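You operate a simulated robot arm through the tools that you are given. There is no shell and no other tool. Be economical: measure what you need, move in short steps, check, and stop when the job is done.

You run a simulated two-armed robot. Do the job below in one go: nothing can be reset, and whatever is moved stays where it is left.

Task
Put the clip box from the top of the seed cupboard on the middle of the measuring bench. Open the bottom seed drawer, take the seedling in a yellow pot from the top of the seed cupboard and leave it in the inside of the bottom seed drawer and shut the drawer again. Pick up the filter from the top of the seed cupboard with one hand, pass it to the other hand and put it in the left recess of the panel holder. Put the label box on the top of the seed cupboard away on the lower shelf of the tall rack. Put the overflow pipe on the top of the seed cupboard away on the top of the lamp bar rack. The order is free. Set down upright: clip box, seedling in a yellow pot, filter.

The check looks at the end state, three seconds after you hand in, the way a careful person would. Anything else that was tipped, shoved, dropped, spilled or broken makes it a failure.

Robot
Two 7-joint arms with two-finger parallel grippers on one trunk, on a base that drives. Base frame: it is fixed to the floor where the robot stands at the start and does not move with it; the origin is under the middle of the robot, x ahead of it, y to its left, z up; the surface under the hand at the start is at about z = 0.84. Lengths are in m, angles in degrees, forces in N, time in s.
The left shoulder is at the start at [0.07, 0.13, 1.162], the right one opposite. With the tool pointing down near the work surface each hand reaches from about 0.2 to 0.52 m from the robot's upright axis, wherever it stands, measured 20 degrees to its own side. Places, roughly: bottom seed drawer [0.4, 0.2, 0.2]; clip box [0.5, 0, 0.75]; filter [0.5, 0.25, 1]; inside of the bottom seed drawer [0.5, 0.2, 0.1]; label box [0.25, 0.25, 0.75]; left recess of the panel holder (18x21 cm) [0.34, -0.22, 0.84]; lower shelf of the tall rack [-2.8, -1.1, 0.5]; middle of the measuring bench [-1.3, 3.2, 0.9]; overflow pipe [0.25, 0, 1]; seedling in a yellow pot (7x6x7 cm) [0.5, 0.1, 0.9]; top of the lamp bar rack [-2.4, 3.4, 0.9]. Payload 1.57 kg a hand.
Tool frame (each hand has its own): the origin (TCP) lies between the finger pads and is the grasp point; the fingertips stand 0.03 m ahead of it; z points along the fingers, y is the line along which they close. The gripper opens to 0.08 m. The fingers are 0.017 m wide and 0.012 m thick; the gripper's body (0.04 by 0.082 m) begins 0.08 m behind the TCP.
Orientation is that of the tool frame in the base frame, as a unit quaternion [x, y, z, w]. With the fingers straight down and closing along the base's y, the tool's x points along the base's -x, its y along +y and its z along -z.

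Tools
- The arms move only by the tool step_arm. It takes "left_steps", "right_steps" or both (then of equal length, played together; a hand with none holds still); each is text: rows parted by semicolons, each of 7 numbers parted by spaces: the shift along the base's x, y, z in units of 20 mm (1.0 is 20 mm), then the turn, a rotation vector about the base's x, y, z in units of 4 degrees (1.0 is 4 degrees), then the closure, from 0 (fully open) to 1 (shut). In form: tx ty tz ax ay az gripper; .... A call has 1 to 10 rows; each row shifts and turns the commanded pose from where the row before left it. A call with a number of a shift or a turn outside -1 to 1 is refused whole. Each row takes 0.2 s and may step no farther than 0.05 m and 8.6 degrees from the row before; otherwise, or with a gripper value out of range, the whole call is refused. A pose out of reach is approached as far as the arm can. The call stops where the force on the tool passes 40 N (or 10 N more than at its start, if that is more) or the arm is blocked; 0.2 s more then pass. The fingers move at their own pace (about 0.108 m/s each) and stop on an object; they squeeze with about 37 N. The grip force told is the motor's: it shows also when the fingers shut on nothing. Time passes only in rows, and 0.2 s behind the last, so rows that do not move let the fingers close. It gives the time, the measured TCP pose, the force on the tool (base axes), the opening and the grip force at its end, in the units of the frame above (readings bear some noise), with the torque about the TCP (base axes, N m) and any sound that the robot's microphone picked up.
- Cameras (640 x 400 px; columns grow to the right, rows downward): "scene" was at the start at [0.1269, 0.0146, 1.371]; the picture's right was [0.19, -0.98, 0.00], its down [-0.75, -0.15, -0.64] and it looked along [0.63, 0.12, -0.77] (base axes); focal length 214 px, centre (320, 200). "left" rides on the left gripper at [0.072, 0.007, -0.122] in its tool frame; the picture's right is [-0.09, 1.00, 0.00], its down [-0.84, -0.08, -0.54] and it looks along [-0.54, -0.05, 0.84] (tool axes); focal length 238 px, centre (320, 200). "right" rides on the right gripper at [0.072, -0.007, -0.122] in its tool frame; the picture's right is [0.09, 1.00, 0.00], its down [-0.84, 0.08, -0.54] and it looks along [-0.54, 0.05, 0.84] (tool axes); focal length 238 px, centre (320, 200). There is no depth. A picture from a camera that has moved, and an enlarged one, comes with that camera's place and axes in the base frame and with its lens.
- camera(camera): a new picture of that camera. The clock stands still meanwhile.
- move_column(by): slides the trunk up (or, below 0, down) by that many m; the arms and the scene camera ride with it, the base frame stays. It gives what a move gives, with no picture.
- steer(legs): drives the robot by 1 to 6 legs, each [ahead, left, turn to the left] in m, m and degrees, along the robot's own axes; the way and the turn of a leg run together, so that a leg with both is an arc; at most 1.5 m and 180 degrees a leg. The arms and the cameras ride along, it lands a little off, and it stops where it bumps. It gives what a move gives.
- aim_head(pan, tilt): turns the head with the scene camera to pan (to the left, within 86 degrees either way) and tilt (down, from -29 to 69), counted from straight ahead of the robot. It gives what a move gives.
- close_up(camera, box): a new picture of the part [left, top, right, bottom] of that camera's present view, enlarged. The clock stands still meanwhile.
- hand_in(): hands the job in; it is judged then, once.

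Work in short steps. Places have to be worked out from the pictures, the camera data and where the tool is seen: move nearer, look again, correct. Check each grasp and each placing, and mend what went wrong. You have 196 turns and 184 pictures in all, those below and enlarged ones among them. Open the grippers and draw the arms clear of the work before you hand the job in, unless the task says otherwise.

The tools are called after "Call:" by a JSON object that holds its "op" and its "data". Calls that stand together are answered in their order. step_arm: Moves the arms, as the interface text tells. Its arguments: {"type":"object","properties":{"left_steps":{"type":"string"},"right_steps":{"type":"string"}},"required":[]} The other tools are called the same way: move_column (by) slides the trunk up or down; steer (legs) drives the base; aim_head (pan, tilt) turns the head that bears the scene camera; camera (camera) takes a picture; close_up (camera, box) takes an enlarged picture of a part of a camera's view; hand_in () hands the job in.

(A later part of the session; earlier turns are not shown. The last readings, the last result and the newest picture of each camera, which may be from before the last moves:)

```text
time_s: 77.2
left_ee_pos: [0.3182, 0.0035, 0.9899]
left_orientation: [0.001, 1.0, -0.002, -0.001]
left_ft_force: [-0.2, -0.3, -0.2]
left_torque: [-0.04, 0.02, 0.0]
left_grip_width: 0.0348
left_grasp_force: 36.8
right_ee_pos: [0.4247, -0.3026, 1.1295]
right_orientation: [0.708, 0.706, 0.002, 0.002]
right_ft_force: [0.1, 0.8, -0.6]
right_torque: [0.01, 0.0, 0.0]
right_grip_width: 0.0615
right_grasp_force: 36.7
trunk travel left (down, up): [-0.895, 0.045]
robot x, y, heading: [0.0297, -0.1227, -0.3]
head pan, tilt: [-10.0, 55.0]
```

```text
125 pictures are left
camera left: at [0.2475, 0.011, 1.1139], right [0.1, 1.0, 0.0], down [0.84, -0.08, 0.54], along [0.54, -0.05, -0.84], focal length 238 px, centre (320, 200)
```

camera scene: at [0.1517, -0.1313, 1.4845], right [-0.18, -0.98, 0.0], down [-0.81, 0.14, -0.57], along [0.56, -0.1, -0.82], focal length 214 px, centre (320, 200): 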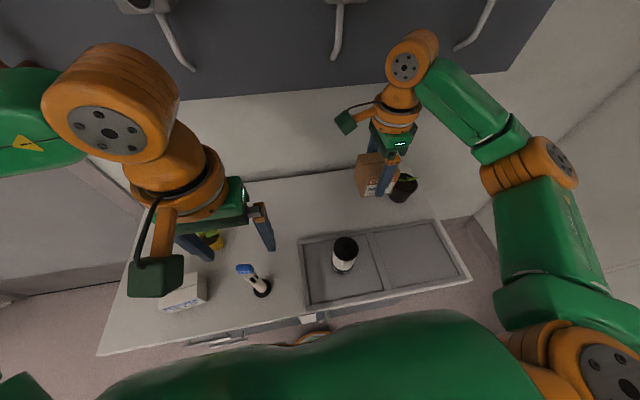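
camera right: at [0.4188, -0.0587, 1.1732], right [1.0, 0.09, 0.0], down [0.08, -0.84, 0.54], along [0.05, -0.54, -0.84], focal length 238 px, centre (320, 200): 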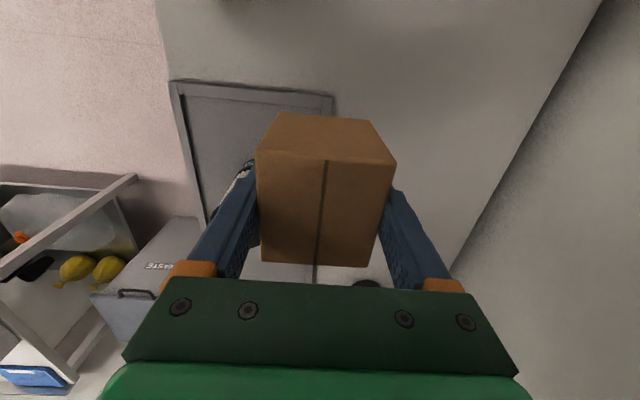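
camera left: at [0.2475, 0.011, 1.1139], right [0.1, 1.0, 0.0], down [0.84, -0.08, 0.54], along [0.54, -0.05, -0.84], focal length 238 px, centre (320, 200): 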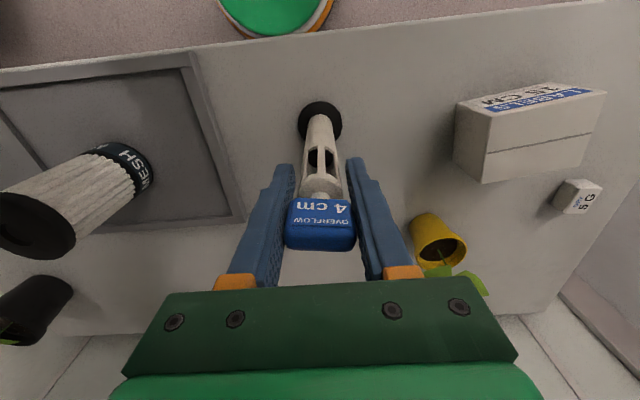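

Gripped at 35 mm. Lift gently.

Call:
{"op": "step_arm", "data": {"left_steps": "0 0 0.3 0 0 0 1;0 0 0.5 0 0 0 1;0 0 0.7 0 0 0 1;0 0 0.8 0 0 0 1;0 0 0.8 0 0 0 1;0 0 0.8 0 0 0 1;0 0 0.8 0 0 0 1;0 0 0.8 0 0 0 1"}}

Call:
{"op": "camera", "data": {"camera": "left"}}

Call:
{"op": "camera", "data": {"camera": "scene"}}

```text
time_s: 79.0
left_ee_pos: [0.3179, 0.0027, 1.1009]
left_orientation: [0.001, 1.0, -0.001, 0.0]
left_ft_force: [0.5, 1.4, -0.6]
left_torque: [0.03, 0.0, -0.01]
left_grip_width: 0.0346
left_grasp_force: 36.4
right_ee_pos: [0.4237, -0.3024, 1.1302]
right_orientation: [0.709, 0.705, 0.001, 0.003]
right_ft_force: [-0.4, -0.3, -1.4]
right_torque: [-0.02, 0.01, -0.03]
right_grip_width: 0.0613
right_grasp_force: 37.1
trunk travel left (down, up): [-0.895, 0.045]
robot x, y, heading: [0.0312, -0.1257, -0.1]
head pan, tilt: [-10.0, 55.0]
```

```text
124 pictures are left
camera left: at [0.2471, 0.0108, 1.2238], right [0.1, 1.0, 0.0], down [0.84, -0.08, 0.54], along [0.54, -0.05, -0.84], focal length 238 px, centre (320, 200)
```

left: 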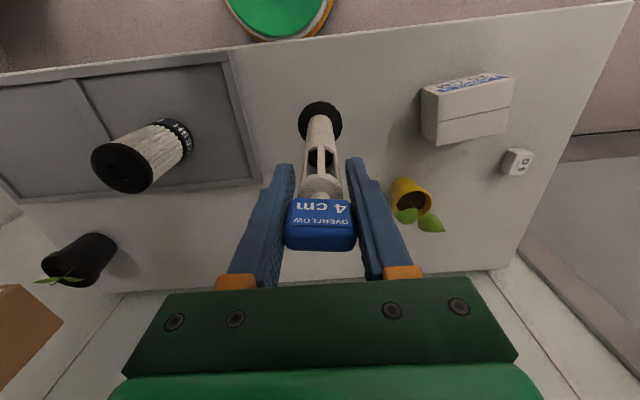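

```text
123 pictures are left
camera scene: at [0.1515, -0.1359, 1.4594], right [-0.18, -0.98, 0.0], down [-0.81, 0.15, -0.57], along [0.56, -0.1, -0.82], focal length 214 px, centre (320, 200)
```

scene: 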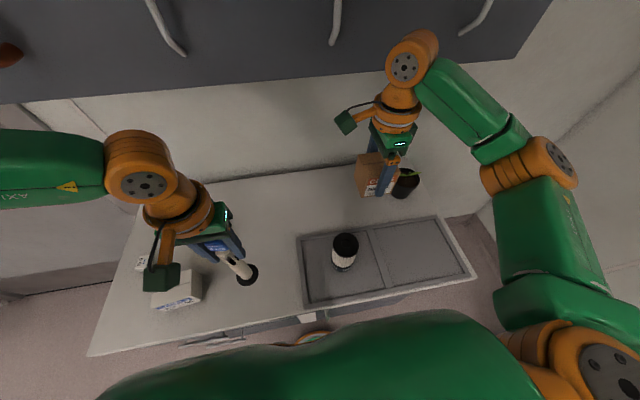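

Both items are held. Look left before driving.

Call:
{"op": "aim_head", "data": {"pan": 86, "tilt": 15}}

Call:
{"op": "camera", "data": {"camera": "scene"}}

Call:
{"op": "aim_head", "data": {"pan": -86, "tilt": 15}}

Call:
{"op": "camera", "data": {"camera": "scene"}}

```text
time_s: 80.7
left_ee_pos: [0.3187, 0.0033, 1.1003]
left_orientation: [0.002, 1.0, -0.002, -0.001]
left_ft_force: [0.3, -0.3, -0.6]
left_torque: [0.0, 0.0, -0.03]
left_grip_width: 0.0345
left_grasp_force: 36.8
right_ee_pos: [0.4251, -0.3021, 1.1289]
right_orientation: [0.709, 0.705, 0.002, 0.002]
right_ft_force: [-0.7, -0.2, -0.8]
right_torque: [0.0, 0.0, 0.02]
right_grip_width: 0.0615
right_grasp_force: 37.0
trunk travel left (down, up): [-0.895, 0.045]
robot x, y, heading: [0.03, -0.1236, -0.3]
head pan, tilt: [85.9, 15.0]
```

```text
122 pictures are left
camera scene: at [0.0881, -0.0298, 1.5197], right [1.0, -0.08, 0.0], down [-0.02, -0.26, -0.97], along [0.07, 0.96, -0.26], focal length 214 px, centre (320, 200)
```

scene: 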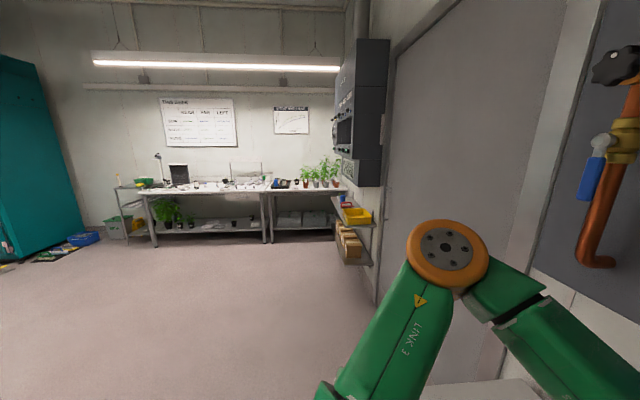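

```text
time_s: 83.3
left_ee_pos: [0.3187, 0.0036, 1.1006]
left_orientation: [0.001, 1.0, -0.002, -0.001]
left_ft_force: [0.8, 0.6, -1.2]
left_torque: [-0.01, 0.04, 0.01]
left_grip_width: 0.0343
left_grasp_force: 36.9
right_ee_pos: [0.4245, -0.3028, 1.1289]
right_orientation: [0.708, 0.706, 0.001, 0.003]
right_ft_force: [0.7, 0.5, -0.4]
right_torque: [0.02, 0.0, -0.03]
right_grip_width: 0.0614
right_grasp_force: 37.2
trunk travel left (down, up): [-0.895, 0.045]
robot x, y, heading: [0.0273, -0.1233, -0.0]
head pan, tilt: [-85.9, 15.0]
```

```text
121 pictures are left
camera scene: at [0.0872, -0.2161, 1.5197], right [-1.0, -0.07, 0.0], down [-0.02, 0.26, -0.97], along [0.06, -0.96, -0.26], focal length 214 px, centre (320, 200)
```

scene: 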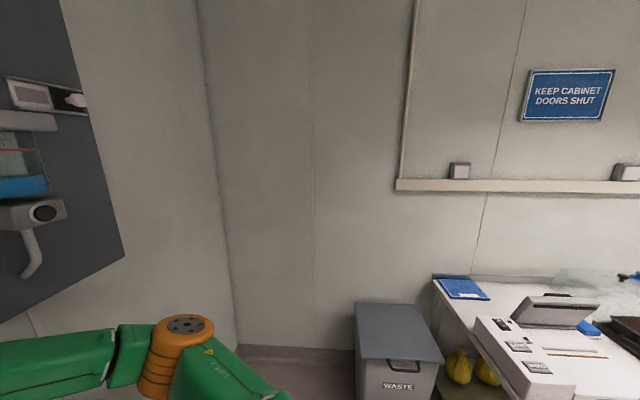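

The far wall holds the long bench (measuring bench, x≈−0.6…−2.2) and a small rack to its left. Back off 0.5 m and turn left to face it.

Call:
{"op": "steer", "data": {"legs": [[-0.5, 0, 0], [0, 0, 90]]}}

Call:
{"op": "aim_head", "data": {"pan": 15, "tilt": 15}}

Call:
{"op": "camera", "data": {"camera": "scene"}}

```text
time_s: 90.0
left_ee_pos: [-0.5839, 0.17, 1.1005]
left_orientation: [-0.696, 0.718, -0.002, 0.0]
left_ft_force: [-0.6, -0.2, -1.0]
left_torque: [-0.01, 0.0, -0.02]
left_grip_width: 0.0334
left_grasp_force: 36.9
right_ee_pos: [-0.2754, 0.2677, 1.1298]
right_orientation: [0.015, 1.0, 0.004, 0.001]
right_ft_force: [-0.3, -0.5, -1.2]
right_torque: [0.0, -0.05, 0.03]
right_grip_width: 0.0614
right_grasp_force: 36.6
trunk travel left (down, up): [-0.895, 0.045]
robot x, y, heading: [-0.4671, -0.1212, 88.6]
head pan, tilt: [-85.9, 15.0]
```

```text
time_s: 91.7
left_ee_pos: [-0.5849, 0.1702, 1.1012]
left_orientation: [-0.696, 0.718, -0.001, 0.001]
left_ft_force: [0.2, -0.1, -1.0]
left_torque: [0.01, 0.0, -0.02]
left_grip_width: 0.0334
left_grasp_force: 36.6
right_ee_pos: [-0.2761, 0.2676, 1.1295]
right_orientation: [0.015, 1.0, 0.002, 0.001]
right_ft_force: [0.4, -0.3, -1.2]
right_torque: [0.02, 0.01, 0.0]
right_grip_width: 0.0612
right_grasp_force: 36.9
trunk travel left (down, up): [-0.895, 0.045]
robot x, y, heading: [-0.4628, -0.1231, 87.8]
head pan, tilt: [15.0, 15.0]
```

```text
120 pictures are left
camera scene: at [-0.4851, 0.0187, 1.5196], right [0.97, 0.23, 0.0], down [0.06, -0.25, -0.97], along [-0.22, 0.94, -0.26], focal length 214 px, centre (320, 200)
```

scene: 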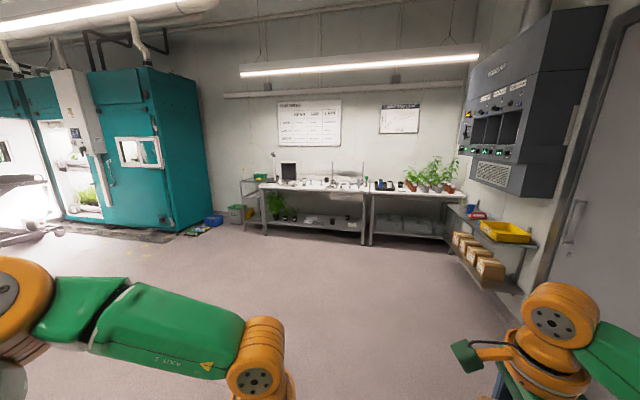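

Path is clear. Drive toward the bench, shifting left, stopping ~0.9 m short.

Call:
{"op": "steer", "data": {"legs": [[1.2, 0.5, 2], [0.8, 0.35, 0]]}}

Call:
{"op": "aim_head", "data": {"pan": 0, "tilt": 25}}

Call:
{"op": "camera", "data": {"camera": "scene"}}

```text
time_s: 102.5
left_ee_pos: [-1.4097, 2.1855, 1.1019]
left_orientation: [-0.705, 0.709, -0.001, 0.0]
left_ft_force: [0.0, 0.2, -0.6]
left_torque: [0.0, 0.02, -0.02]
left_grip_width: 0.0334
left_grasp_force: 36.7
right_ee_pos: [-1.1041, 2.2916, 1.1289]
right_orientation: [0.002, 1.0, 0.002, 0.001]
right_ft_force: [-0.3, -0.1, -0.2]
right_torque: [0.01, -0.05, -0.01]
right_grip_width: 0.0613
right_grasp_force: 37.3
trunk travel left (down, up): [-0.895, 0.045]
robot x, y, heading: [-1.2838, 1.8966, 89.6]
head pan, tilt: [15.0, 15.0]
```

```text
time_s: 103.3
left_ee_pos: [-1.409, 2.1865, 1.1011]
left_orientation: [-0.705, 0.71, -0.001, 0.0]
left_ft_force: [0.2, -0.8, -1.8]
left_torque: [0.0, 0.03, 0.01]
left_grip_width: 0.0334
left_grasp_force: 37.7
right_ee_pos: [-1.1044, 2.2921, 1.1295]
right_orientation: [0.001, 1.0, 0.003, 0.0]
right_ft_force: [-0.8, -0.5, -0.7]
right_torque: [-0.02, 0.0, 0.01]
right_grip_width: 0.0612
right_grasp_force: 37.2
trunk travel left (down, up): [-0.895, 0.045]
robot x, y, heading: [-1.2833, 1.8967, 89.8]
head pan, tilt: [0.0, 25.0]
```

```text
119 pictures are left
camera scene: at [-1.2821, 2.0395, 1.5035], right [1.0, -0.01, 0.0], down [0.0, -0.42, -0.91], along [0.0, 0.91, -0.42], focal length 214 px, centre (320, 200)
```

scene: 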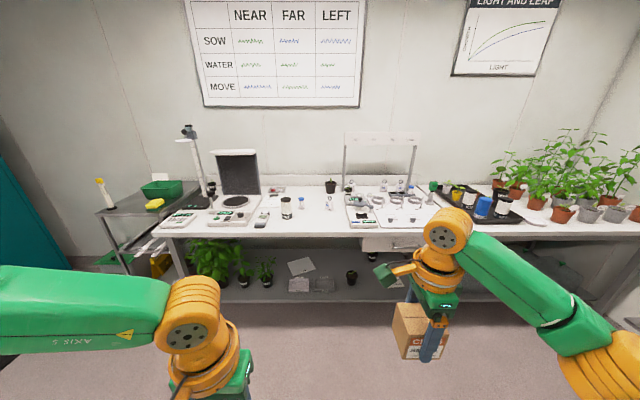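

Zoom on the bench to find the free spot in the middle, and on the small rack at left.

Call:
{"op": "close_up", "data": {"camera": "scene", "box": [150, 150, 450, 260]}}

Call:
{"op": "close_up", "data": {"camera": "scene", "box": [60, 150, 220, 280]}}

```text
2.13 times, centred on (300, 205) of scene
camera zoom: at [-1.2821, 2.0395, 1.5035], right [1.0, -0.01, 0.0], down [0.0, -0.42, -0.91], along [0.0, 0.91, -0.42], focal length 458 px, centre (363, 189)
```

zoom: 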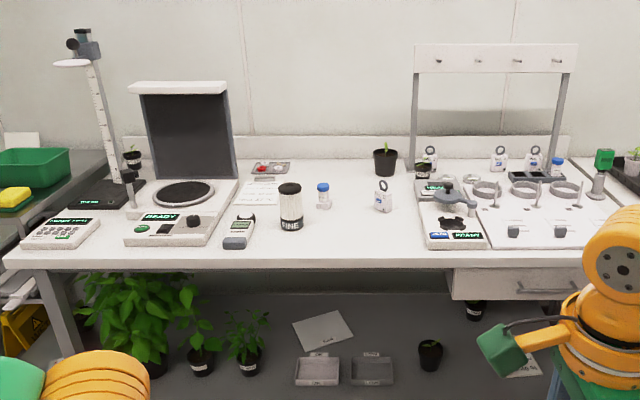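

```text
3.08 times, centred on (140, 215) of scene
camera zoom: at [-1.2821, 2.0395, 1.5035], right [1.0, -0.01, 0.0], down [0.0, -0.42, -0.91], along [0.0, 0.91, -0.42], focal length 660 px, centre (874, 154)
```

zoom: 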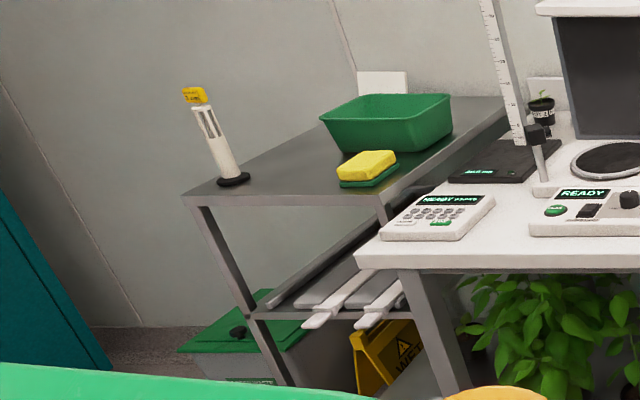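

The middle of the bench has a free spot around (−1.32,3.19) between the FINE filter, bottle and weight. I raise the trunk a bit for clearance and drive in toward the bench, stopping short to look again.

Call:
{"op": "move_column", "data": {"by": 0.04}}

Call:
{"op": "steer", "data": {"legs": [[0.62, 0.2, 0]]}}

Call:
{"op": "aim_head", "data": {"pan": -10, "tilt": 45}}

Call:
{"op": "camera", "data": {"camera": "scene"}}

Call:
{"op": "camera", "data": {"camera": "right"}}

```text
time_s: 104.1
left_ee_pos: [-1.4081, 2.1867, 1.141]
left_orientation: [-0.705, 0.709, -0.001, 0.001]
left_ft_force: [-0.5, -0.4, -1.1]
left_torque: [0.03, -0.01, 0.01]
left_grip_width: 0.0332
left_grasp_force: 36.5
right_ee_pos: [-1.1045, 2.2921, 1.1681]
right_orientation: [0.002, 1.0, 0.002, 0.0]
right_ft_force: [-0.3, -0.2, -1.4]
right_torque: [-0.02, 0.0, 0.04]
right_grip_width: 0.0616
right_grasp_force: 37.2
trunk travel left (down, up): [-0.935, 0.005]
robot x, y, heading: [-1.2837, 1.8977, 89.7]
head pan, tilt: [0.0, 25.0]
```

```text
time_s: 107.7
left_ee_pos: [-1.6058, 2.8043, 1.1403]
left_orientation: [-0.705, 0.709, -0.001, 0.001]
left_ft_force: [0.2, -0.2, -0.7]
left_torque: [0.0, 0.02, -0.02]
left_grip_width: 0.0333
left_grasp_force: 37.0
right_ee_pos: [-1.2994, 2.9122, 1.1693]
right_orientation: [0.002, 1.0, 0.003, 0.0]
right_ft_force: [-0.1, -0.3, -1.4]
right_torque: [0.04, 0.01, 0.0]
right_grip_width: 0.0614
right_grasp_force: 37.1
trunk travel left (down, up): [-0.935, 0.005]
robot x, y, heading: [-1.4793, 2.5186, 89.6]
head pan, tilt: [0.0, 25.0]
```

```text
time_s: 108.5
left_ee_pos: [-1.6054, 2.8072, 1.1411]
left_orientation: [-0.706, 0.708, -0.002, 0.002]
left_ft_force: [0.2, -0.1, -1.3]
left_torque: [-0.02, -0.02, 0.0]
left_grip_width: 0.0335
left_grasp_force: 37.0
right_ee_pos: [-1.2995, 2.9122, 1.1699]
right_orientation: [0.002, 1.0, 0.002, 0.001]
right_ft_force: [0.9, -0.4, -0.3]
right_torque: [0.03, 0.01, -0.04]
right_grip_width: 0.0614
right_grasp_force: 37.3
trunk travel left (down, up): [-0.935, 0.005]
robot x, y, heading: [-1.4814, 2.516, 89.9]
head pan, tilt: [-10.0, 45.0]
```

```text
116 pictures are left
camera scene: at [-1.4639, 2.6481, 1.5129], right [0.98, -0.18, 0.0], down [-0.13, -0.7, -0.71], along [0.13, 0.7, -0.71], focal length 214 px, centre (320, 200)
```

scene: 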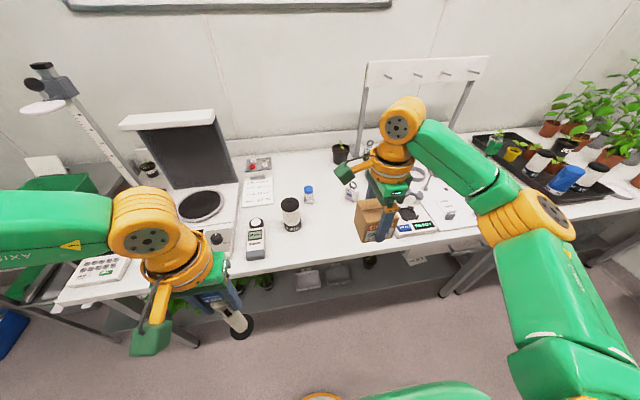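

```text
115 pictures are left
camera right: at [-1.3724, 2.9061, 1.2898], right [-0.09, 1.0, 0.0], down [0.84, 0.07, 0.54], along [0.54, 0.05, -0.84], focal length 238 px, centre (320, 200)
```

right: 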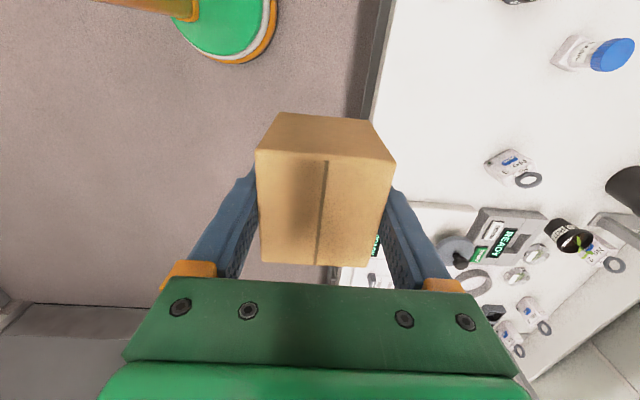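

Bench edge y≈3.0, surface z≈0.877. Spot (−1.32,3.18) is free by >12 cm all round. Drive 0.22 closer and look down with the right camera.

Call:
{"op": "steer", "data": {"legs": [[0.22, 0, 0]]}}

Call:
{"op": "camera", "data": {"camera": "scene"}}

Call:
{"op": "camera", "data": {"camera": "right"}}

```text
time_s: 110.3
left_ee_pos: [-1.6046, 3.0269, 1.142]
left_orientation: [-0.706, 0.708, 0.001, 0.001]
left_ft_force: [0.5, 0.2, -1.1]
left_torque: [0.05, 0.0, -0.03]
left_grip_width: 0.0336
left_grasp_force: 36.6
right_ee_pos: [-1.3001, 3.1341, 1.1702]
right_orientation: [0.0, 1.0, 0.004, 0.0]
right_ft_force: [-0.8, -0.2, -0.9]
right_torque: [0.02, -0.01, 0.0]
right_grip_width: 0.0611
right_grasp_force: 36.9
trunk travel left (down, up): [-0.935, 0.005]
robot x, y, heading: [-1.4788, 2.7419, 89.8]
head pan, tilt: [-10.0, 45.0]
```

```text
114 pictures are left
camera scene: at [-1.4631, 2.8668, 1.5134], right [0.98, -0.18, 0.0], down [-0.12, -0.69, -0.71], along [0.12, 0.7, -0.7], focal length 214 px, centre (320, 200)
```

scene: 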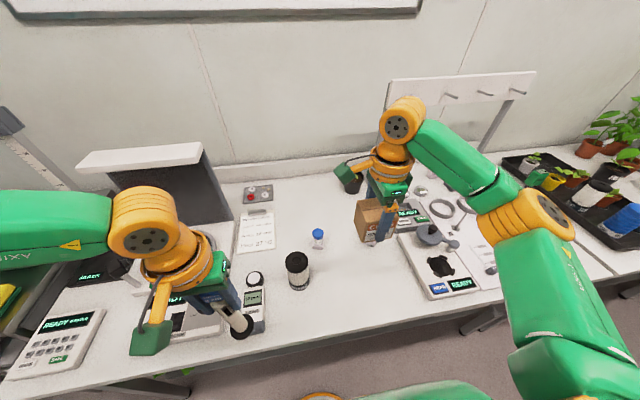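

```text
113 pictures are left
camera right: at [-1.3723, 3.1259, 1.2914], right [-0.09, 1.0, 0.01], down [0.84, 0.07, 0.54], along [0.54, 0.06, -0.84], focal length 238 px, centre (320, 200)
```

right: 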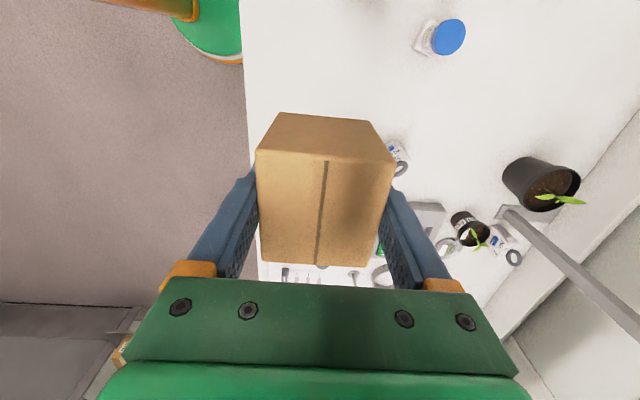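

Descend to just above the surface with a small lateral correction.

Call:
{"op": "step_arm", "data": {"right_steps": "-0.6 0.7 -0.5 0 0 0 1;-0.6 0.7 -0.9 0 0 0 1;0 0.6 -0.9 0 0 0 1;0 0 -0.9 0 0 0 1;0 0 -0.9 0 0 0 1;0 0 -0.9 0 0 0 1;0 0 -0.9 0 0 0 1;0 0 -0.9 0 0 0 1;0 0 -0.9 0 0 0 1;0 0 -0.9 0 0 0 1"}}

Call:
{"op": "camera", "data": {"camera": "scene"}}

Call:
{"op": "camera", "data": {"camera": "right"}}

```text
time_s: 112.5
left_ee_pos: [-1.6051, 3.0323, 1.1402]
left_orientation: [-0.706, 0.708, -0.001, 0.0]
left_ft_force: [-0.2, -0.4, -1.4]
left_torque: [0.0, 0.05, 0.02]
left_grip_width: 0.0336
left_grasp_force: 37.0
right_ee_pos: [-1.3258, 3.1775, 0.9961]
right_orientation: [0.0, 1.0, 0.003, 0.001]
right_ft_force: [-0.2, 0.1, 0.0]
right_torque: [0.01, -0.02, -0.02]
right_grip_width: 0.0615
right_grasp_force: 36.9
trunk travel left (down, up): [-0.935, 0.005]
robot x, y, heading: [-1.4796, 2.7395, 89.8]
head pan, tilt: [-10.0, 45.0]
```

```text
112 pictures are left
camera scene: at [-1.4632, 2.8728, 1.5128], right [0.98, -0.18, 0.0], down [-0.12, -0.7, -0.71], along [0.12, 0.7, -0.71], focal length 214 px, centre (320, 200)
```

scene: 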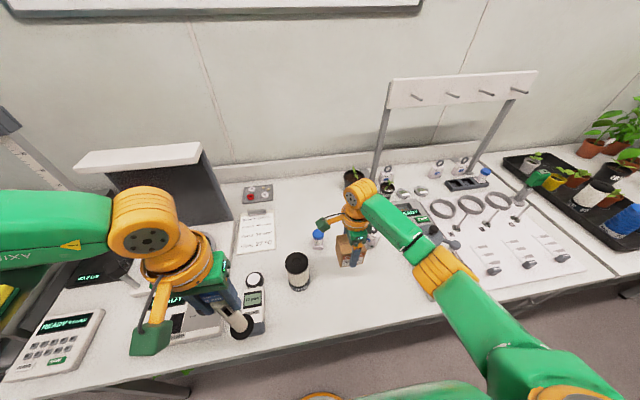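

```text
111 pictures are left
camera right: at [-1.3974, 3.1704, 1.1173], right [-0.09, 1.0, 0.0], down [0.84, 0.07, 0.54], along [0.54, 0.05, -0.84], focal length 238 px, centre (320, 200)
```

right: 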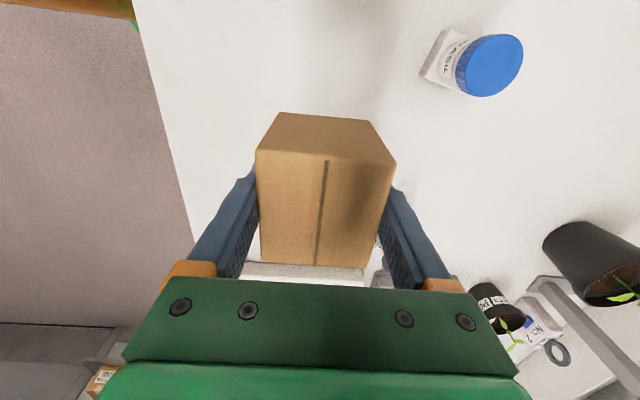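

Clear. Continue down, slower toward contact.

Call:
{"op": "step_arm", "data": {"right_steps": "0 0 -0.8 0 0 0 1;0 0 -0.8 0 0 0 1;0 0 -0.8 0 0 0 1;0 0 -0.4 0 0 0 1;0 0 -0.3 0 0 0 1;0 0 -0.2 0 0 0 1;0 0 -0.2 0 0 0 1;0 0 -0.2 0 0 0 1"}}

Call:
{"op": "close_up", "data": {"camera": "scene", "box": [260, 170, 420, 290]}}

```text
time_s: 114.3
left_ee_pos: [-1.6047, 3.0313, 1.1403]
left_orientation: [-0.706, 0.708, -0.002, 0.001]
left_ft_force: [0.3, 0.7, -1.4]
left_torque: [0.01, -0.04, 0.01]
left_grip_width: 0.0332
left_grasp_force: 37.2
right_ee_pos: [-1.324, 3.1779, 0.9222]
right_orientation: [0.0, 1.0, 0.002, 0.0]
right_ft_force: [-0.2, -1.6, -1.0]
right_torque: [0.02, 0.05, 0.02]
right_grip_width: 0.0613
right_grasp_force: 36.6
trunk travel left (down, up): [-0.935, 0.005]
robot x, y, heading: [-1.4767, 2.7407, 89.9]
head pan, tilt: [-10.0, 45.0]
```

```text
3.33 times, centred on (340, 230) of scene
camera zoom: at [-1.4633, 2.8725, 1.5128], right [0.98, -0.18, 0.0], down [-0.12, -0.7, -0.71], along [0.12, 0.7, -0.71], focal length 715 px, centre (253, 100)
```

zoom: 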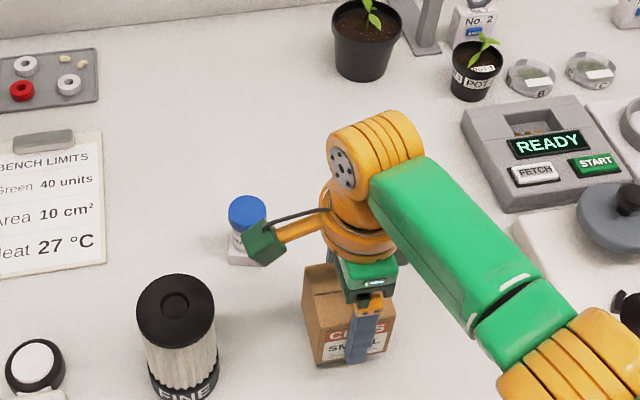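

No contact yet; continue in 4 mm rows until force appears.

Call:
{"op": "step_arm", "data": {"right_steps": "0 0 -0.2 0 0 0 1;0 0 -0.2 0 0 0 1;0 0 -0.2 0 0 0 1;0 0 -0.2 0 0 0 1;0 0 -0.2 0 0 0 1"}}

```text
time_s: 115.5
left_ee_pos: [-1.6055, 3.0313, 1.1407]
left_orientation: [-0.707, 0.708, -0.002, 0.001]
left_ft_force: [0.8, 0.0, -1.5]
left_torque: [-0.02, -0.02, -0.02]
left_grip_width: 0.0334
left_grasp_force: 37.1
right_ee_pos: [-1.3232, 3.1783, 0.9021]
right_orientation: [0.0, 1.0, 0.003, 0.001]
right_ft_force: [0.7, 0.3, -1.0]
right_torque: [0.01, -0.03, 0.0]
right_grip_width: 0.0614
right_grasp_force: 37.3
trunk travel left (down, up): [-0.935, 0.005]
robot x, y, heading: [-1.4774, 2.7428, 89.7]
head pan, tilt: [-10.0, 45.0]
```

Call:
{"op": "step_arm", "data": {"right_steps": "0 0 -0.2 0 0 0 1;0 0 -0.2 0 0 0 1;0 0 -0.2 0 0 0 1;0 0 -0.15 0 0 0 1;0 0 -0.15 0 0 0 1"}}

Call:
{"op": "camera", "data": {"camera": "right"}}

```text
time_s: 116.5
left_ee_pos: [-1.6072, 3.0246, 1.1409]
left_orientation: [-0.706, 0.708, 0.001, 0.004]
left_ft_force: [0.4, -0.1, -2.0]
left_torque: [0.0, 0.0, 0.01]
left_grip_width: 0.0333
left_grasp_force: 36.8
right_ee_pos: [-1.3265, 3.1746, 0.8938]
right_orientation: [0.0, 1.0, 0.006, 0.002]
right_ft_force: [-2.0, -4.7, 21.8]
right_torque: [-0.84, -0.14, -0.07]
right_grip_width: 0.0615
right_grasp_force: 37.0
trunk travel left (down, up): [-0.935, 0.005]
robot x, y, heading: [-1.4784, 2.7407, 89.5]
head pan, tilt: [-10.0, 45.0]
stopped in row 4 (right hand): the force on the tool passed its limit at 48 N (the readings are from after the stop); the commanded pose is now the measured one
```

```text
109 pictures are left
camera right: at [-1.3982, 3.1661, 1.0143], right [-0.09, 1.0, 0.01], down [0.84, 0.07, 0.55], along [0.54, 0.06, -0.84], focal length 238 px, centre (320, 200)
```

right: 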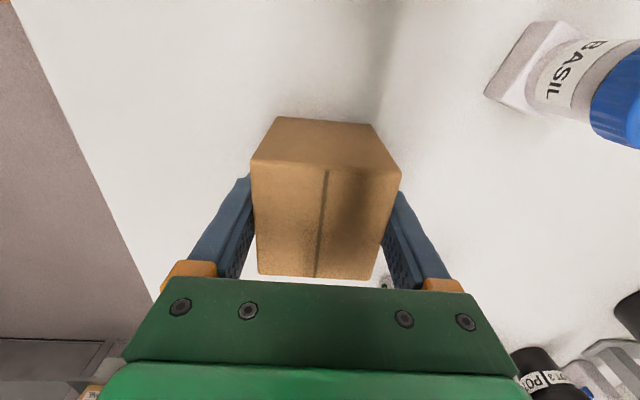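

Contact. Ease up 2 mm, release, and rise.

Call:
{"op": "step_arm", "data": {"right_steps": "0 0 0.1 0 0 0 1;0 0 0 0 0 0 0.5;0 0 0 0 0 0 0;0 0 0 0 0 0 0;0 0 0.5 0 0 0 0;0 0 0.9 0 0 0 0;0 0 0.9 0 0 0 0;0 0 0.9 0 0 0 0;0 0 0.9 0 0 0 0;0 0 0.9 0 0 0 0"}}

Call:
{"op": "step_arm", "data": {"right_steps": "0 0 0.9 0 0 0 0;0 0 0.9 0 0 0 0;0 0 0.9 0 0 0 0;0 0 0.9 0 0 0 0;0 0 0.9 0 0 0 0;0 0 0.9 0 0 0 0"}}

Call:
{"op": "camera", "data": {"camera": "scene"}}

Call:
{"op": "camera", "data": {"camera": "right"}}

```text
time_s: 118.7
left_ee_pos: [-1.606, 3.0313, 1.1404]
left_orientation: [-0.707, 0.707, -0.002, 0.001]
left_ft_force: [0.1, 0.0, -0.5]
left_torque: [0.0, 0.01, 0.01]
left_grip_width: 0.0333
left_grasp_force: 36.4
right_ee_pos: [-1.3224, 3.1781, 0.992]
right_orientation: [0.001, 1.0, 0.003, 0.001]
right_ft_force: [0.2, 0.3, -0.1]
right_torque: [-0.03, -0.02, 0.02]
right_grip_width: 0.0797
right_grasp_force: 0.1
trunk travel left (down, up): [-0.935, 0.005]
robot x, y, heading: [-1.4779, 2.7425, 89.8]
head pan, tilt: [-10.0, 45.0]
```

```text
time_s: 120.1
left_ee_pos: [-1.6046, 3.0303, 1.1413]
left_orientation: [-0.706, 0.708, 0.0, 0.0]
left_ft_force: [-0.2, 0.2, 0.1]
left_torque: [0.03, 0.05, -0.02]
left_grip_width: 0.0332
left_grasp_force: 36.9
right_ee_pos: [-1.3243, 3.178, 1.1009]
right_orientation: [0.001, 1.0, 0.003, 0.0]
right_ft_force: [-0.3, 0.3, 0.7]
right_torque: [-0.01, -0.03, -0.01]
right_grip_width: 0.08
right_grasp_force: 0.0
trunk travel left (down, up): [-0.935, 0.005]
robot x, y, heading: [-1.4766, 2.7399, 89.9]
head pan, tilt: [-10.0, 45.0]
```

```text
108 pictures are left
camera scene: at [-1.4631, 2.8721, 1.5129], right [0.98, -0.18, 0.0], down [-0.12, -0.7, -0.71], along [0.12, 0.7, -0.71], focal length 214 px, centre (320, 200)
```

scene: 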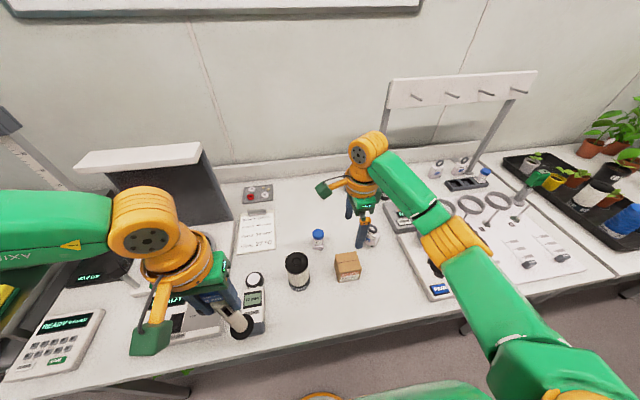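

```text
107 pictures are left
camera right: at [-1.3967, 3.1718, 1.2211], right [-0.09, 1.0, 0.0], down [0.84, 0.07, 0.54], along [0.54, 0.05, -0.84], focal length 238 px, centre (320, 200)
```

right: 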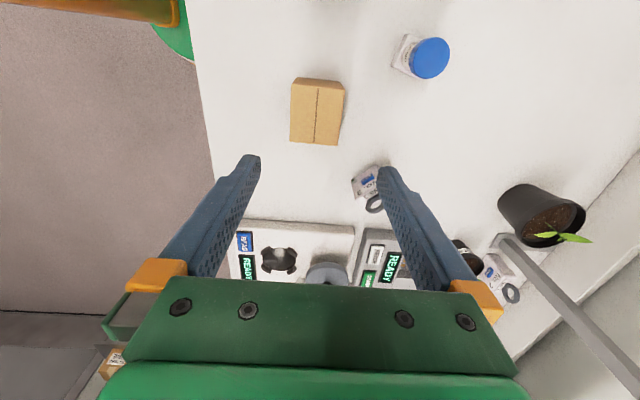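

Clip box stands well placed. Now back out, tuck the right hand, and go left to the lamp-bar rack.

Call:
{"op": "steer", "data": {"legs": [[-0.45, 0, 0], [0, 0.9, 0]]}}

Call:
{"op": "step_arm", "data": {"right_steps": "0 -0.8 0 0 0 0 0;0 -0.9 0 0 0 0 0;0 -0.9 0 0 0 0 0;0 -0.9 0 0 0 0 0;0 -0.9 0 0 0 0 0;0 -0.9 0 0 0 0 0;0 -0.9 0 0 0 0 0;0 -0.9 0 0 0 0 0"}}

Call:
{"op": "aim_head", "data": {"pan": 8, "tilt": 25}}

Call:
{"op": "camera", "data": {"camera": "scene"}}

```text
time_s: 127.1
left_ee_pos: [-2.4935, 2.5893, 1.1416]
left_orientation: [-0.704, 0.71, -0.001, -0.001]
left_ft_force: [0.0, -0.1, -1.4]
left_torque: [0.02, -0.01, 0.0]
left_grip_width: 0.0333
left_grasp_force: 37.2
right_ee_pos: [-2.2108, 2.7355, 1.1006]
right_orientation: [0.004, 1.0, 0.003, -0.001]
right_ft_force: [0.7, -0.1, -0.2]
right_torque: [0.02, 0.01, -0.01]
right_grip_width: 0.0798
right_grasp_force: 0.0
trunk travel left (down, up): [-0.935, 0.005]
robot x, y, heading: [-2.3686, 2.2973, 89.4]
head pan, tilt: [-10.0, 45.0]
```

```text
time_s: 128.9
left_ee_pos: [-2.4938, 2.5888, 1.1415]
left_orientation: [-0.704, 0.71, 0.0, 0.001]
left_ft_force: [0.2, 0.4, -0.8]
left_torque: [0.02, -0.03, 0.02]
left_grip_width: 0.0335
left_grasp_force: 36.2
right_ee_pos: [-2.2109, 2.5915, 1.0995]
right_orientation: [0.003, 1.0, 0.003, 0.001]
right_ft_force: [-0.1, -0.2, -0.3]
right_torque: [0.03, 0.0, 0.01]
right_grip_width: 0.0799
right_grasp_force: 0.0
trunk travel left (down, up): [-0.935, 0.005]
robot x, y, heading: [-2.3722, 2.3, 89.4]
head pan, tilt: [-10.0, 45.0]
```

```text
time_s: 129.7
left_ee_pos: [-2.4951, 2.5885, 1.1413]
left_orientation: [-0.704, 0.71, -0.002, 0.001]
left_ft_force: [0.1, 0.1, -1.3]
left_torque: [0.04, 0.0, -0.03]
left_grip_width: 0.0335
left_grasp_force: 36.9
right_ee_pos: [-2.2115, 2.5926, 1.0993]
right_orientation: [0.004, 1.0, 0.003, 0.0]
right_ft_force: [0.5, -0.2, 0.3]
right_torque: [0.02, 0.03, -0.01]
right_grip_width: 0.0796
right_grasp_force: 0.0
trunk travel left (down, up): [-0.935, 0.005]
robot x, y, heading: [-2.3674, 2.2997, 89.4]
head pan, tilt: [8.0, 25.0]
```

```text
106 pictures are left
camera scene: at [-2.3798, 2.4408, 1.5434], right [0.99, 0.13, 0.0], down [0.05, -0.42, -0.91], along [-0.12, 0.9, -0.42], focal length 214 px, centre (320, 200)
```

scene: 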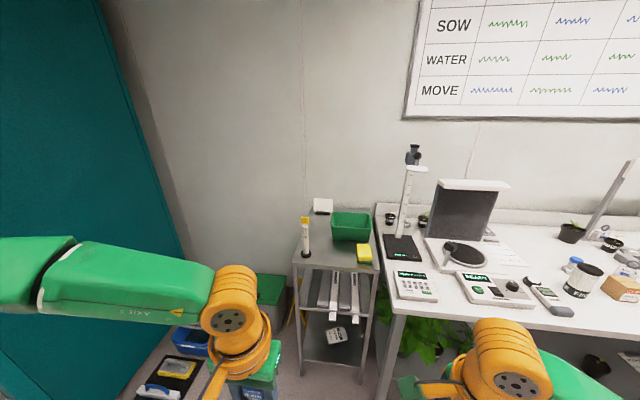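

Rack top at z≈0.914, x −2.57…−2.24, front y≈3.13; a free spot lies at ≈(−2.415,3.22) between yellow pipe and sponge. Drive up with a slight right turn.

Call:
{"op": "steer", "data": {"legs": [[0.47, 0.03, -14]]}}

Call:
{"op": "aim_head", "data": {"pan": 20, "tilt": 50}}

Call:
{"op": "camera", "data": {"camera": "scene"}}

Call:
{"op": "camera", "data": {"camera": "left"}}

```text
time_s: 132.5
left_ee_pos: [-2.3914, 3.0721, 1.1405]
left_orientation: [-0.613, 0.79, 0.0, 0.001]
left_ft_force: [0.1, -0.1, -0.6]
left_torque: [0.02, 0.05, 0.0]
left_grip_width: 0.0334
left_grasp_force: 37.0
right_ee_pos: [-2.1162, 3.0084, 1.1009]
right_orientation: [0.124, 0.992, 0.003, 0.001]
right_ft_force: [0.3, -0.1, 0.5]
right_torque: [-0.02, -0.01, 0.01]
right_grip_width: 0.0803
right_grasp_force: 0.0
trunk travel left (down, up): [-0.935, 0.005]
robot x, y, heading: [-2.3401, 2.762, 75.7]
head pan, tilt: [8.0, 25.0]
```

```text
time_s: 133.4
left_ee_pos: [-2.3908, 3.0734, 1.1409]
left_orientation: [-0.614, 0.789, -0.001, -0.001]
left_ft_force: [-0.6, 0.5, -1.0]
left_torque: [0.01, 0.02, 0.0]
left_grip_width: 0.0335
left_grasp_force: 37.3
right_ee_pos: [-2.1153, 3.0099, 1.1001]
right_orientation: [0.124, 0.992, 0.003, 0.001]
right_ft_force: [0.2, 0.1, -0.7]
right_torque: [-0.02, 0.05, 0.04]
right_grip_width: 0.0798
right_grasp_force: 0.0
trunk travel left (down, up): [-0.935, 0.005]
robot x, y, heading: [-2.3389, 2.7613, 75.5]
head pan, tilt: [20.0, 50.0]
```

```text
105 pictures are left
camera scene: at [-2.3327, 2.8883, 1.506], right [1.0, 0.1, 0.0], down [0.07, -0.76, -0.64], along [-0.06, 0.64, -0.77], focal length 214 px, centre (320, 200)
```

scene: 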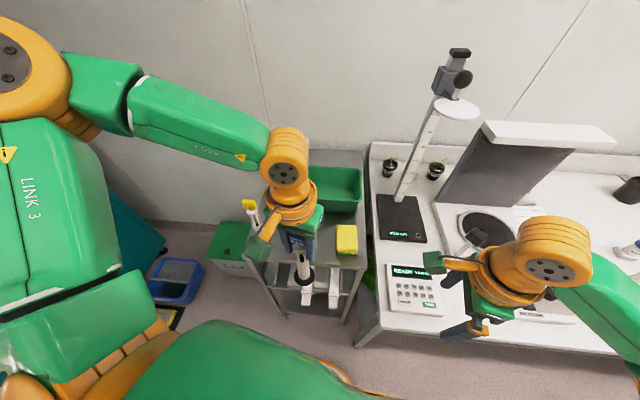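

```text
104 pictures are left
camera left: at [-2.4144, 3.0064, 1.2635], right [-0.94, 0.34, 0.0], down [0.28, 0.79, 0.54], along [0.18, 0.51, -0.84], focal length 238 px, centre (320, 200)
```

left: 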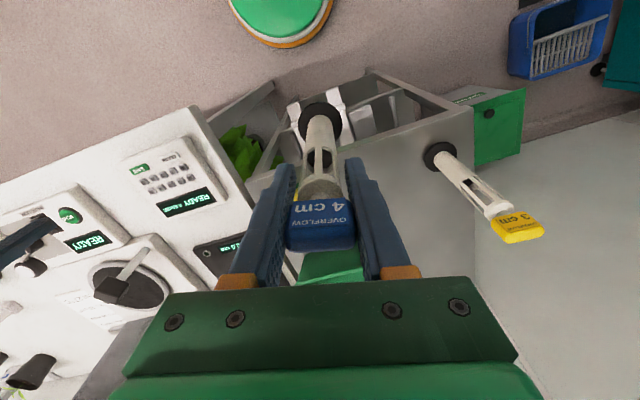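

Free target ≈(−2.42,3.225). Move the left hand there horizontally (pipe base ~7 cm above the shelf).

Call:
{"op": "step_arm", "data": {"left_steps": "-0.19 0.5 0 0 0 0 1;-0.19 0.9 0 0 0 0 1;-0.19 0.9 0 0 0 0 1;-0.19 0.9 0 0 0 0 1;-0.19 0.9 0 0 0 0 1;-0.19 0.9 0 0 0 0 1;-0.19 0.9 0 0 0 0 1;-0.19 0.9 0 0 0 0 1;0 0.8 0 0 0 0 1;0 0 0 0 0 0 1"}}

Call:
{"op": "camera", "data": {"camera": "scene"}}

Call:
{"op": "camera", "data": {"camera": "left"}}

```text
time_s: 135.6
left_ee_pos: [-2.4207, 3.2272, 1.1397]
left_orientation: [-0.614, 0.79, -0.001, 0.0]
left_ft_force: [-0.6, 0.3, -1.3]
left_torque: [0.03, -0.01, -0.01]
left_grip_width: 0.0338
left_grasp_force: 37.0
right_ee_pos: [-2.1157, 3.0093, 1.1]
right_orientation: [0.123, 0.992, 0.002, 0.001]
right_ft_force: [-0.2, -0.5, -0.1]
right_torque: [0.0, 0.02, -0.03]
right_grip_width: 0.0802
right_grasp_force: 0.1
trunk travel left (down, up): [-0.935, 0.005]
robot x, y, heading: [-2.3388, 2.7652, 75.7]
head pan, tilt: [20.0, 50.0]
```

```text
103 pictures are left
camera scene: at [-2.3329, 2.8877, 1.506], right [1.0, 0.1, 0.0], down [0.07, -0.76, -0.64], along [-0.06, 0.64, -0.77], focal length 214 px, centre (320, 200)
```

scene: 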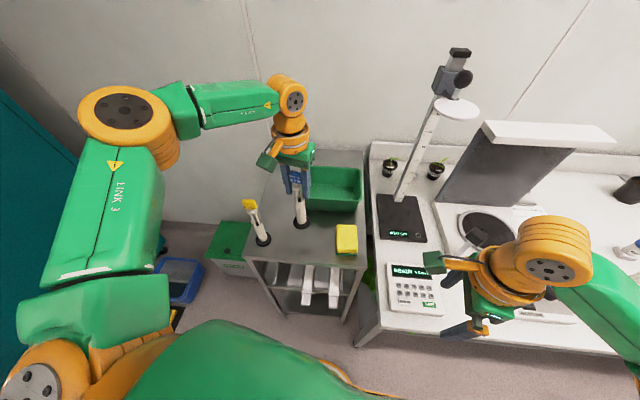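

```text
102 pictures are left
camera left: at [-2.4446, 3.1588, 1.2628], right [-0.94, 0.34, 0.0], down [0.28, 0.79, 0.54], along [0.18, 0.51, -0.84], focal length 238 px, centre (320, 200)
```

left: 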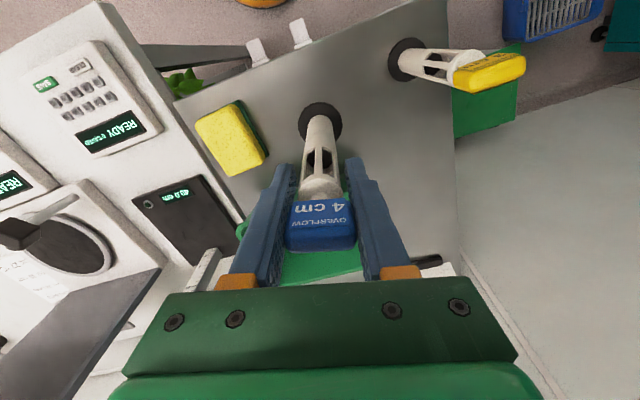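

Spot is free. Lower to near contact.

Call:
{"op": "step_arm", "data": {"left_steps": "0 0 -0.6 0 0 0 1;0 0 -0.8 0 0 0 1;0 0 -0.8 0 0 0 1;0 0 -0.5 0 0 0 1;0 0 -0.25 0 0 0 1;0 0 -0.2 0 0 0 1;0 0 -0.2 0 0 0 1;0 0 -0.2 0 0 0 1"}}

Call:
{"op": "camera", "data": {"camera": "left"}}

Call:
{"op": "close_up", "data": {"camera": "scene", "box": [220, 120, 400, 290]}}

```text
time_s: 137.4
left_ee_pos: [-2.4281, 3.218, 1.0734]
left_orientation: [-0.614, 0.79, 0.0, 0.002]
left_ft_force: [0.0, 0.0, -0.8]
left_torque: [0.0, 0.0, 0.02]
left_grip_width: 0.0332
left_grasp_force: 36.9
left hand out of reach, approached as far as the arm can: row 3, 4, 7
right_ee_pos: [-2.1165, 3.0104, 1.0991]
right_orientation: [0.124, 0.992, 0.003, 0.001]
right_ft_force: [0.1, 0.5, -0.2]
right_torque: [0.0, -0.01, 0.0]
right_grip_width: 0.0799
right_grasp_force: 0.0
trunk travel left (down, up): [-0.935, 0.005]
robot x, y, heading: [-2.3428, 2.7664, 75.5]
head pan, tilt: [20.0, 50.0]
```

```text
101 pictures are left
camera left: at [-2.4526, 3.1496, 1.1958], right [-0.94, 0.34, 0.0], down [0.28, 0.79, 0.54], along [0.19, 0.51, -0.84], focal length 238 px, centre (320, 200)
```

left: 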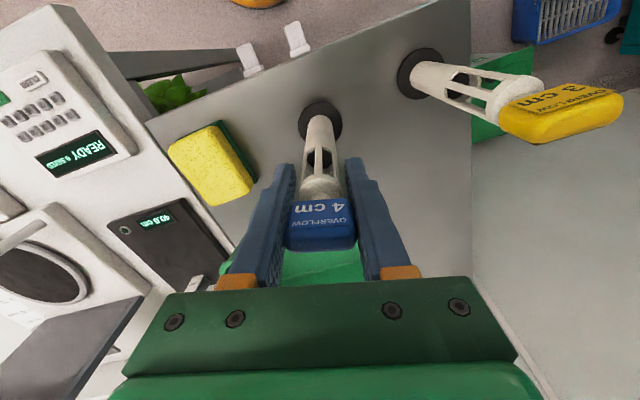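

```text
2.35 times, centred on (310, 205) of scene
camera zoom: at [-2.333, 2.888, 1.5059], right [1.0, 0.1, 0.0], down [0.08, -0.76, -0.64], along [-0.06, 0.64, -0.77], focal length 505 px, centre (344, 188)
```

zoom: 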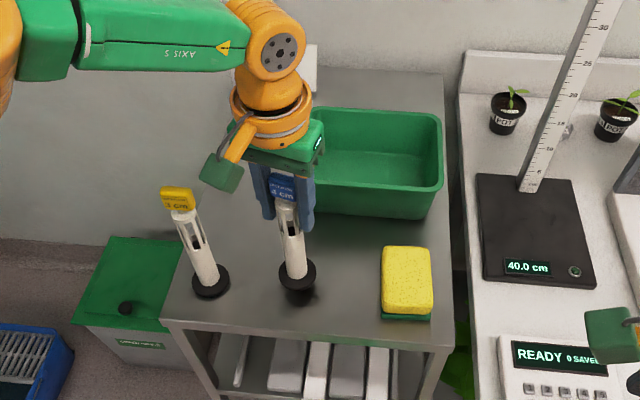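

The arm is near its reach limit; I raise the hand 5 cm, lower the trunk 6 cm, and then descend with the arm (which stops on force).

Call:
{"op": "step_arm", "data": {"left_steps": "0 0 0.8 0 0 0 1;0 0 0.8 0 0 0 1;0 0 0.8 0 0 0 1"}}

Call:
{"op": "move_column", "data": {"by": -0.06}}

Call:
{"op": "step_arm", "data": {"left_steps": "0.2 0.2 0 0 0 0 1;0 0 -0.2 0 0 0 1;0 0 -0.2 0 0 0 1;0 0 -0.2 0 0 0 1;0 0 -0.2 0 0 0 1;0 0 -0.2 0 0 0 1"}}

```text
time_s: 138.2
left_ee_pos: [-2.4285, 3.2184, 1.1212]
left_orientation: [-0.614, 0.789, -0.001, -0.001]
left_ft_force: [0.1, 0.6, -0.4]
left_torque: [0.02, 0.02, 0.01]
left_grip_width: 0.0336
left_grasp_force: 36.7
right_ee_pos: [-2.1149, 3.0097, 1.099]
right_orientation: [0.124, 0.992, 0.002, 0.001]
right_ft_force: [0.0, 0.6, 0.4]
right_torque: [0.01, 0.01, 0.01]
right_grip_width: 0.0799
right_grasp_force: 0.0
trunk travel left (down, up): [-0.935, 0.005]
robot x, y, heading: [-2.3383, 2.7607, 75.7]
head pan, tilt: [20.0, 50.0]
```

```text
time_s: 139.2
left_ee_pos: [-2.4283, 3.2181, 1.061]
left_orientation: [-0.614, 0.789, -0.001, 0.0]
left_ft_force: [0.1, -0.1, -1.7]
left_torque: [-0.03, -0.03, -0.02]
left_grip_width: 0.0332
left_grasp_force: 37.0
right_ee_pos: [-2.1156, 3.01, 1.0391]
right_orientation: [0.124, 0.992, 0.002, 0.001]
right_ft_force: [-0.5, -0.5, -0.4]
right_torque: [0.02, -0.02, -0.03]
right_grip_width: 0.0802
right_grasp_force: 0.0
trunk travel left (down, up): [-0.875, 0.065]
robot x, y, heading: [-2.3349, 2.7622, 75.5]
head pan, tilt: [20.0, 50.0]
```

```text
time_s: 140.6
left_ee_pos: [-2.4242, 3.2161, 1.0425]
left_orientation: [-0.613, 0.79, 0.001, 0.002]
left_ft_force: [-2.0, 3.7, 31.4]
left_torque: [-0.06, 0.17, 0.01]
left_grip_width: 0.034
left_grasp_force: 37.0
right_ee_pos: [-2.1155, 3.0049, 1.0407]
right_orientation: [0.124, 0.992, 0.004, 0.001]
right_ft_force: [0.1, 0.2, -0.4]
right_torque: [0.0, 0.02, 0.0]
right_grip_width: 0.0797
right_grasp_force: 0.2
trunk travel left (down, up): [-0.875, 0.065]
robot x, y, heading: [-2.3385, 2.7625, 75.9]
head pan, tilt: [20.0, 50.0]
```

Contact (31 N). Ease up, open, and rise straight.

Call:
{"op": "step_arm", "data": {"left_steps": "0 0 0.15 0 0 0 1;0 0 0 0 0 0 0.6;0 0 0 0 0 0 0.2;0 0 0 0 0 0 0.2;0 0 0.5 0 0 0 0.2;0 0 0.9 0 0 0 0.2;0 0 0.9 0 0 0 0.2;0 0 0.9 0 0 0 0.2;0 0 0.9 0 0 0 0.2;0 -0.3 0.9 0 0 0 0.2"}}

Call:
{"op": "camera", "data": {"camera": "left"}}

Call:
{"op": "camera", "data": {"camera": "scene"}}

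```text
time_s: 142.8
left_ee_pos: [-2.4245, 3.2149, 1.1445]
left_orientation: [-0.614, 0.79, -0.001, 0.0]
left_ft_force: [-0.5, 0.5, -0.1]
left_torque: [0.01, 0.02, 0.01]
left_grip_width: 0.064
left_grasp_force: 0.0
right_ee_pos: [-2.1149, 3.0093, 1.04]
right_orientation: [0.124, 0.992, 0.003, 0.0]
right_ft_force: [0.1, -0.5, -1.0]
right_torque: [-0.01, 0.02, -0.04]
right_grip_width: 0.08
right_grasp_force: 0.1
trunk travel left (down, up): [-0.875, 0.065]
robot x, y, heading: [-2.3376, 2.7619, 75.7]
head pan, tilt: [20.0, 50.0]
```

```text
99 pictures are left
camera left: at [-2.4488, 3.1473, 1.2661], right [-0.94, 0.34, 0.0], down [0.28, 0.79, 0.54], along [0.18, 0.51, -0.84], focal length 238 px, centre (320, 200)
```

left: 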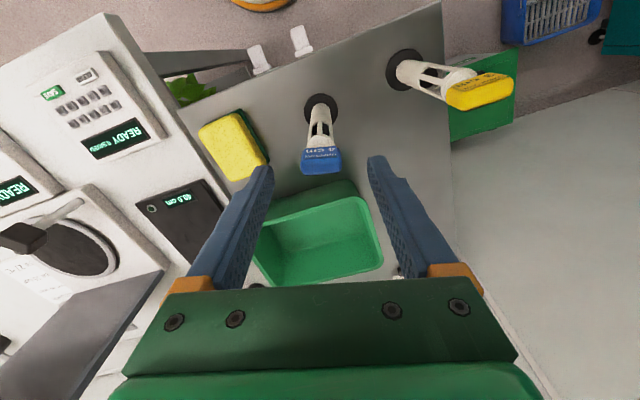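

```text
98 pictures are left
camera scene: at [-2.3328, 2.8868, 1.446], right [1.0, 0.1, 0.0], down [0.07, -0.76, -0.64], along [-0.06, 0.64, -0.77], focal length 214 px, centre (320, 200)
```

scene: 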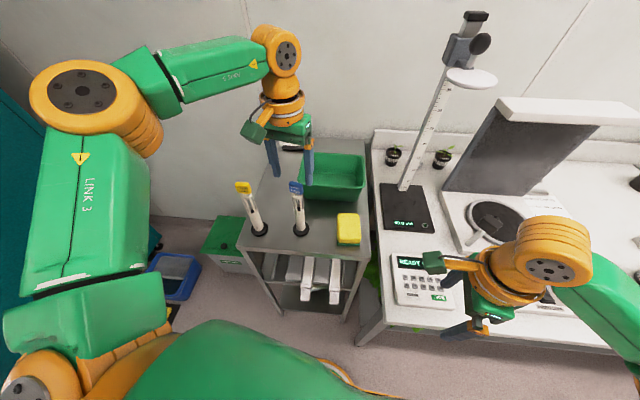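

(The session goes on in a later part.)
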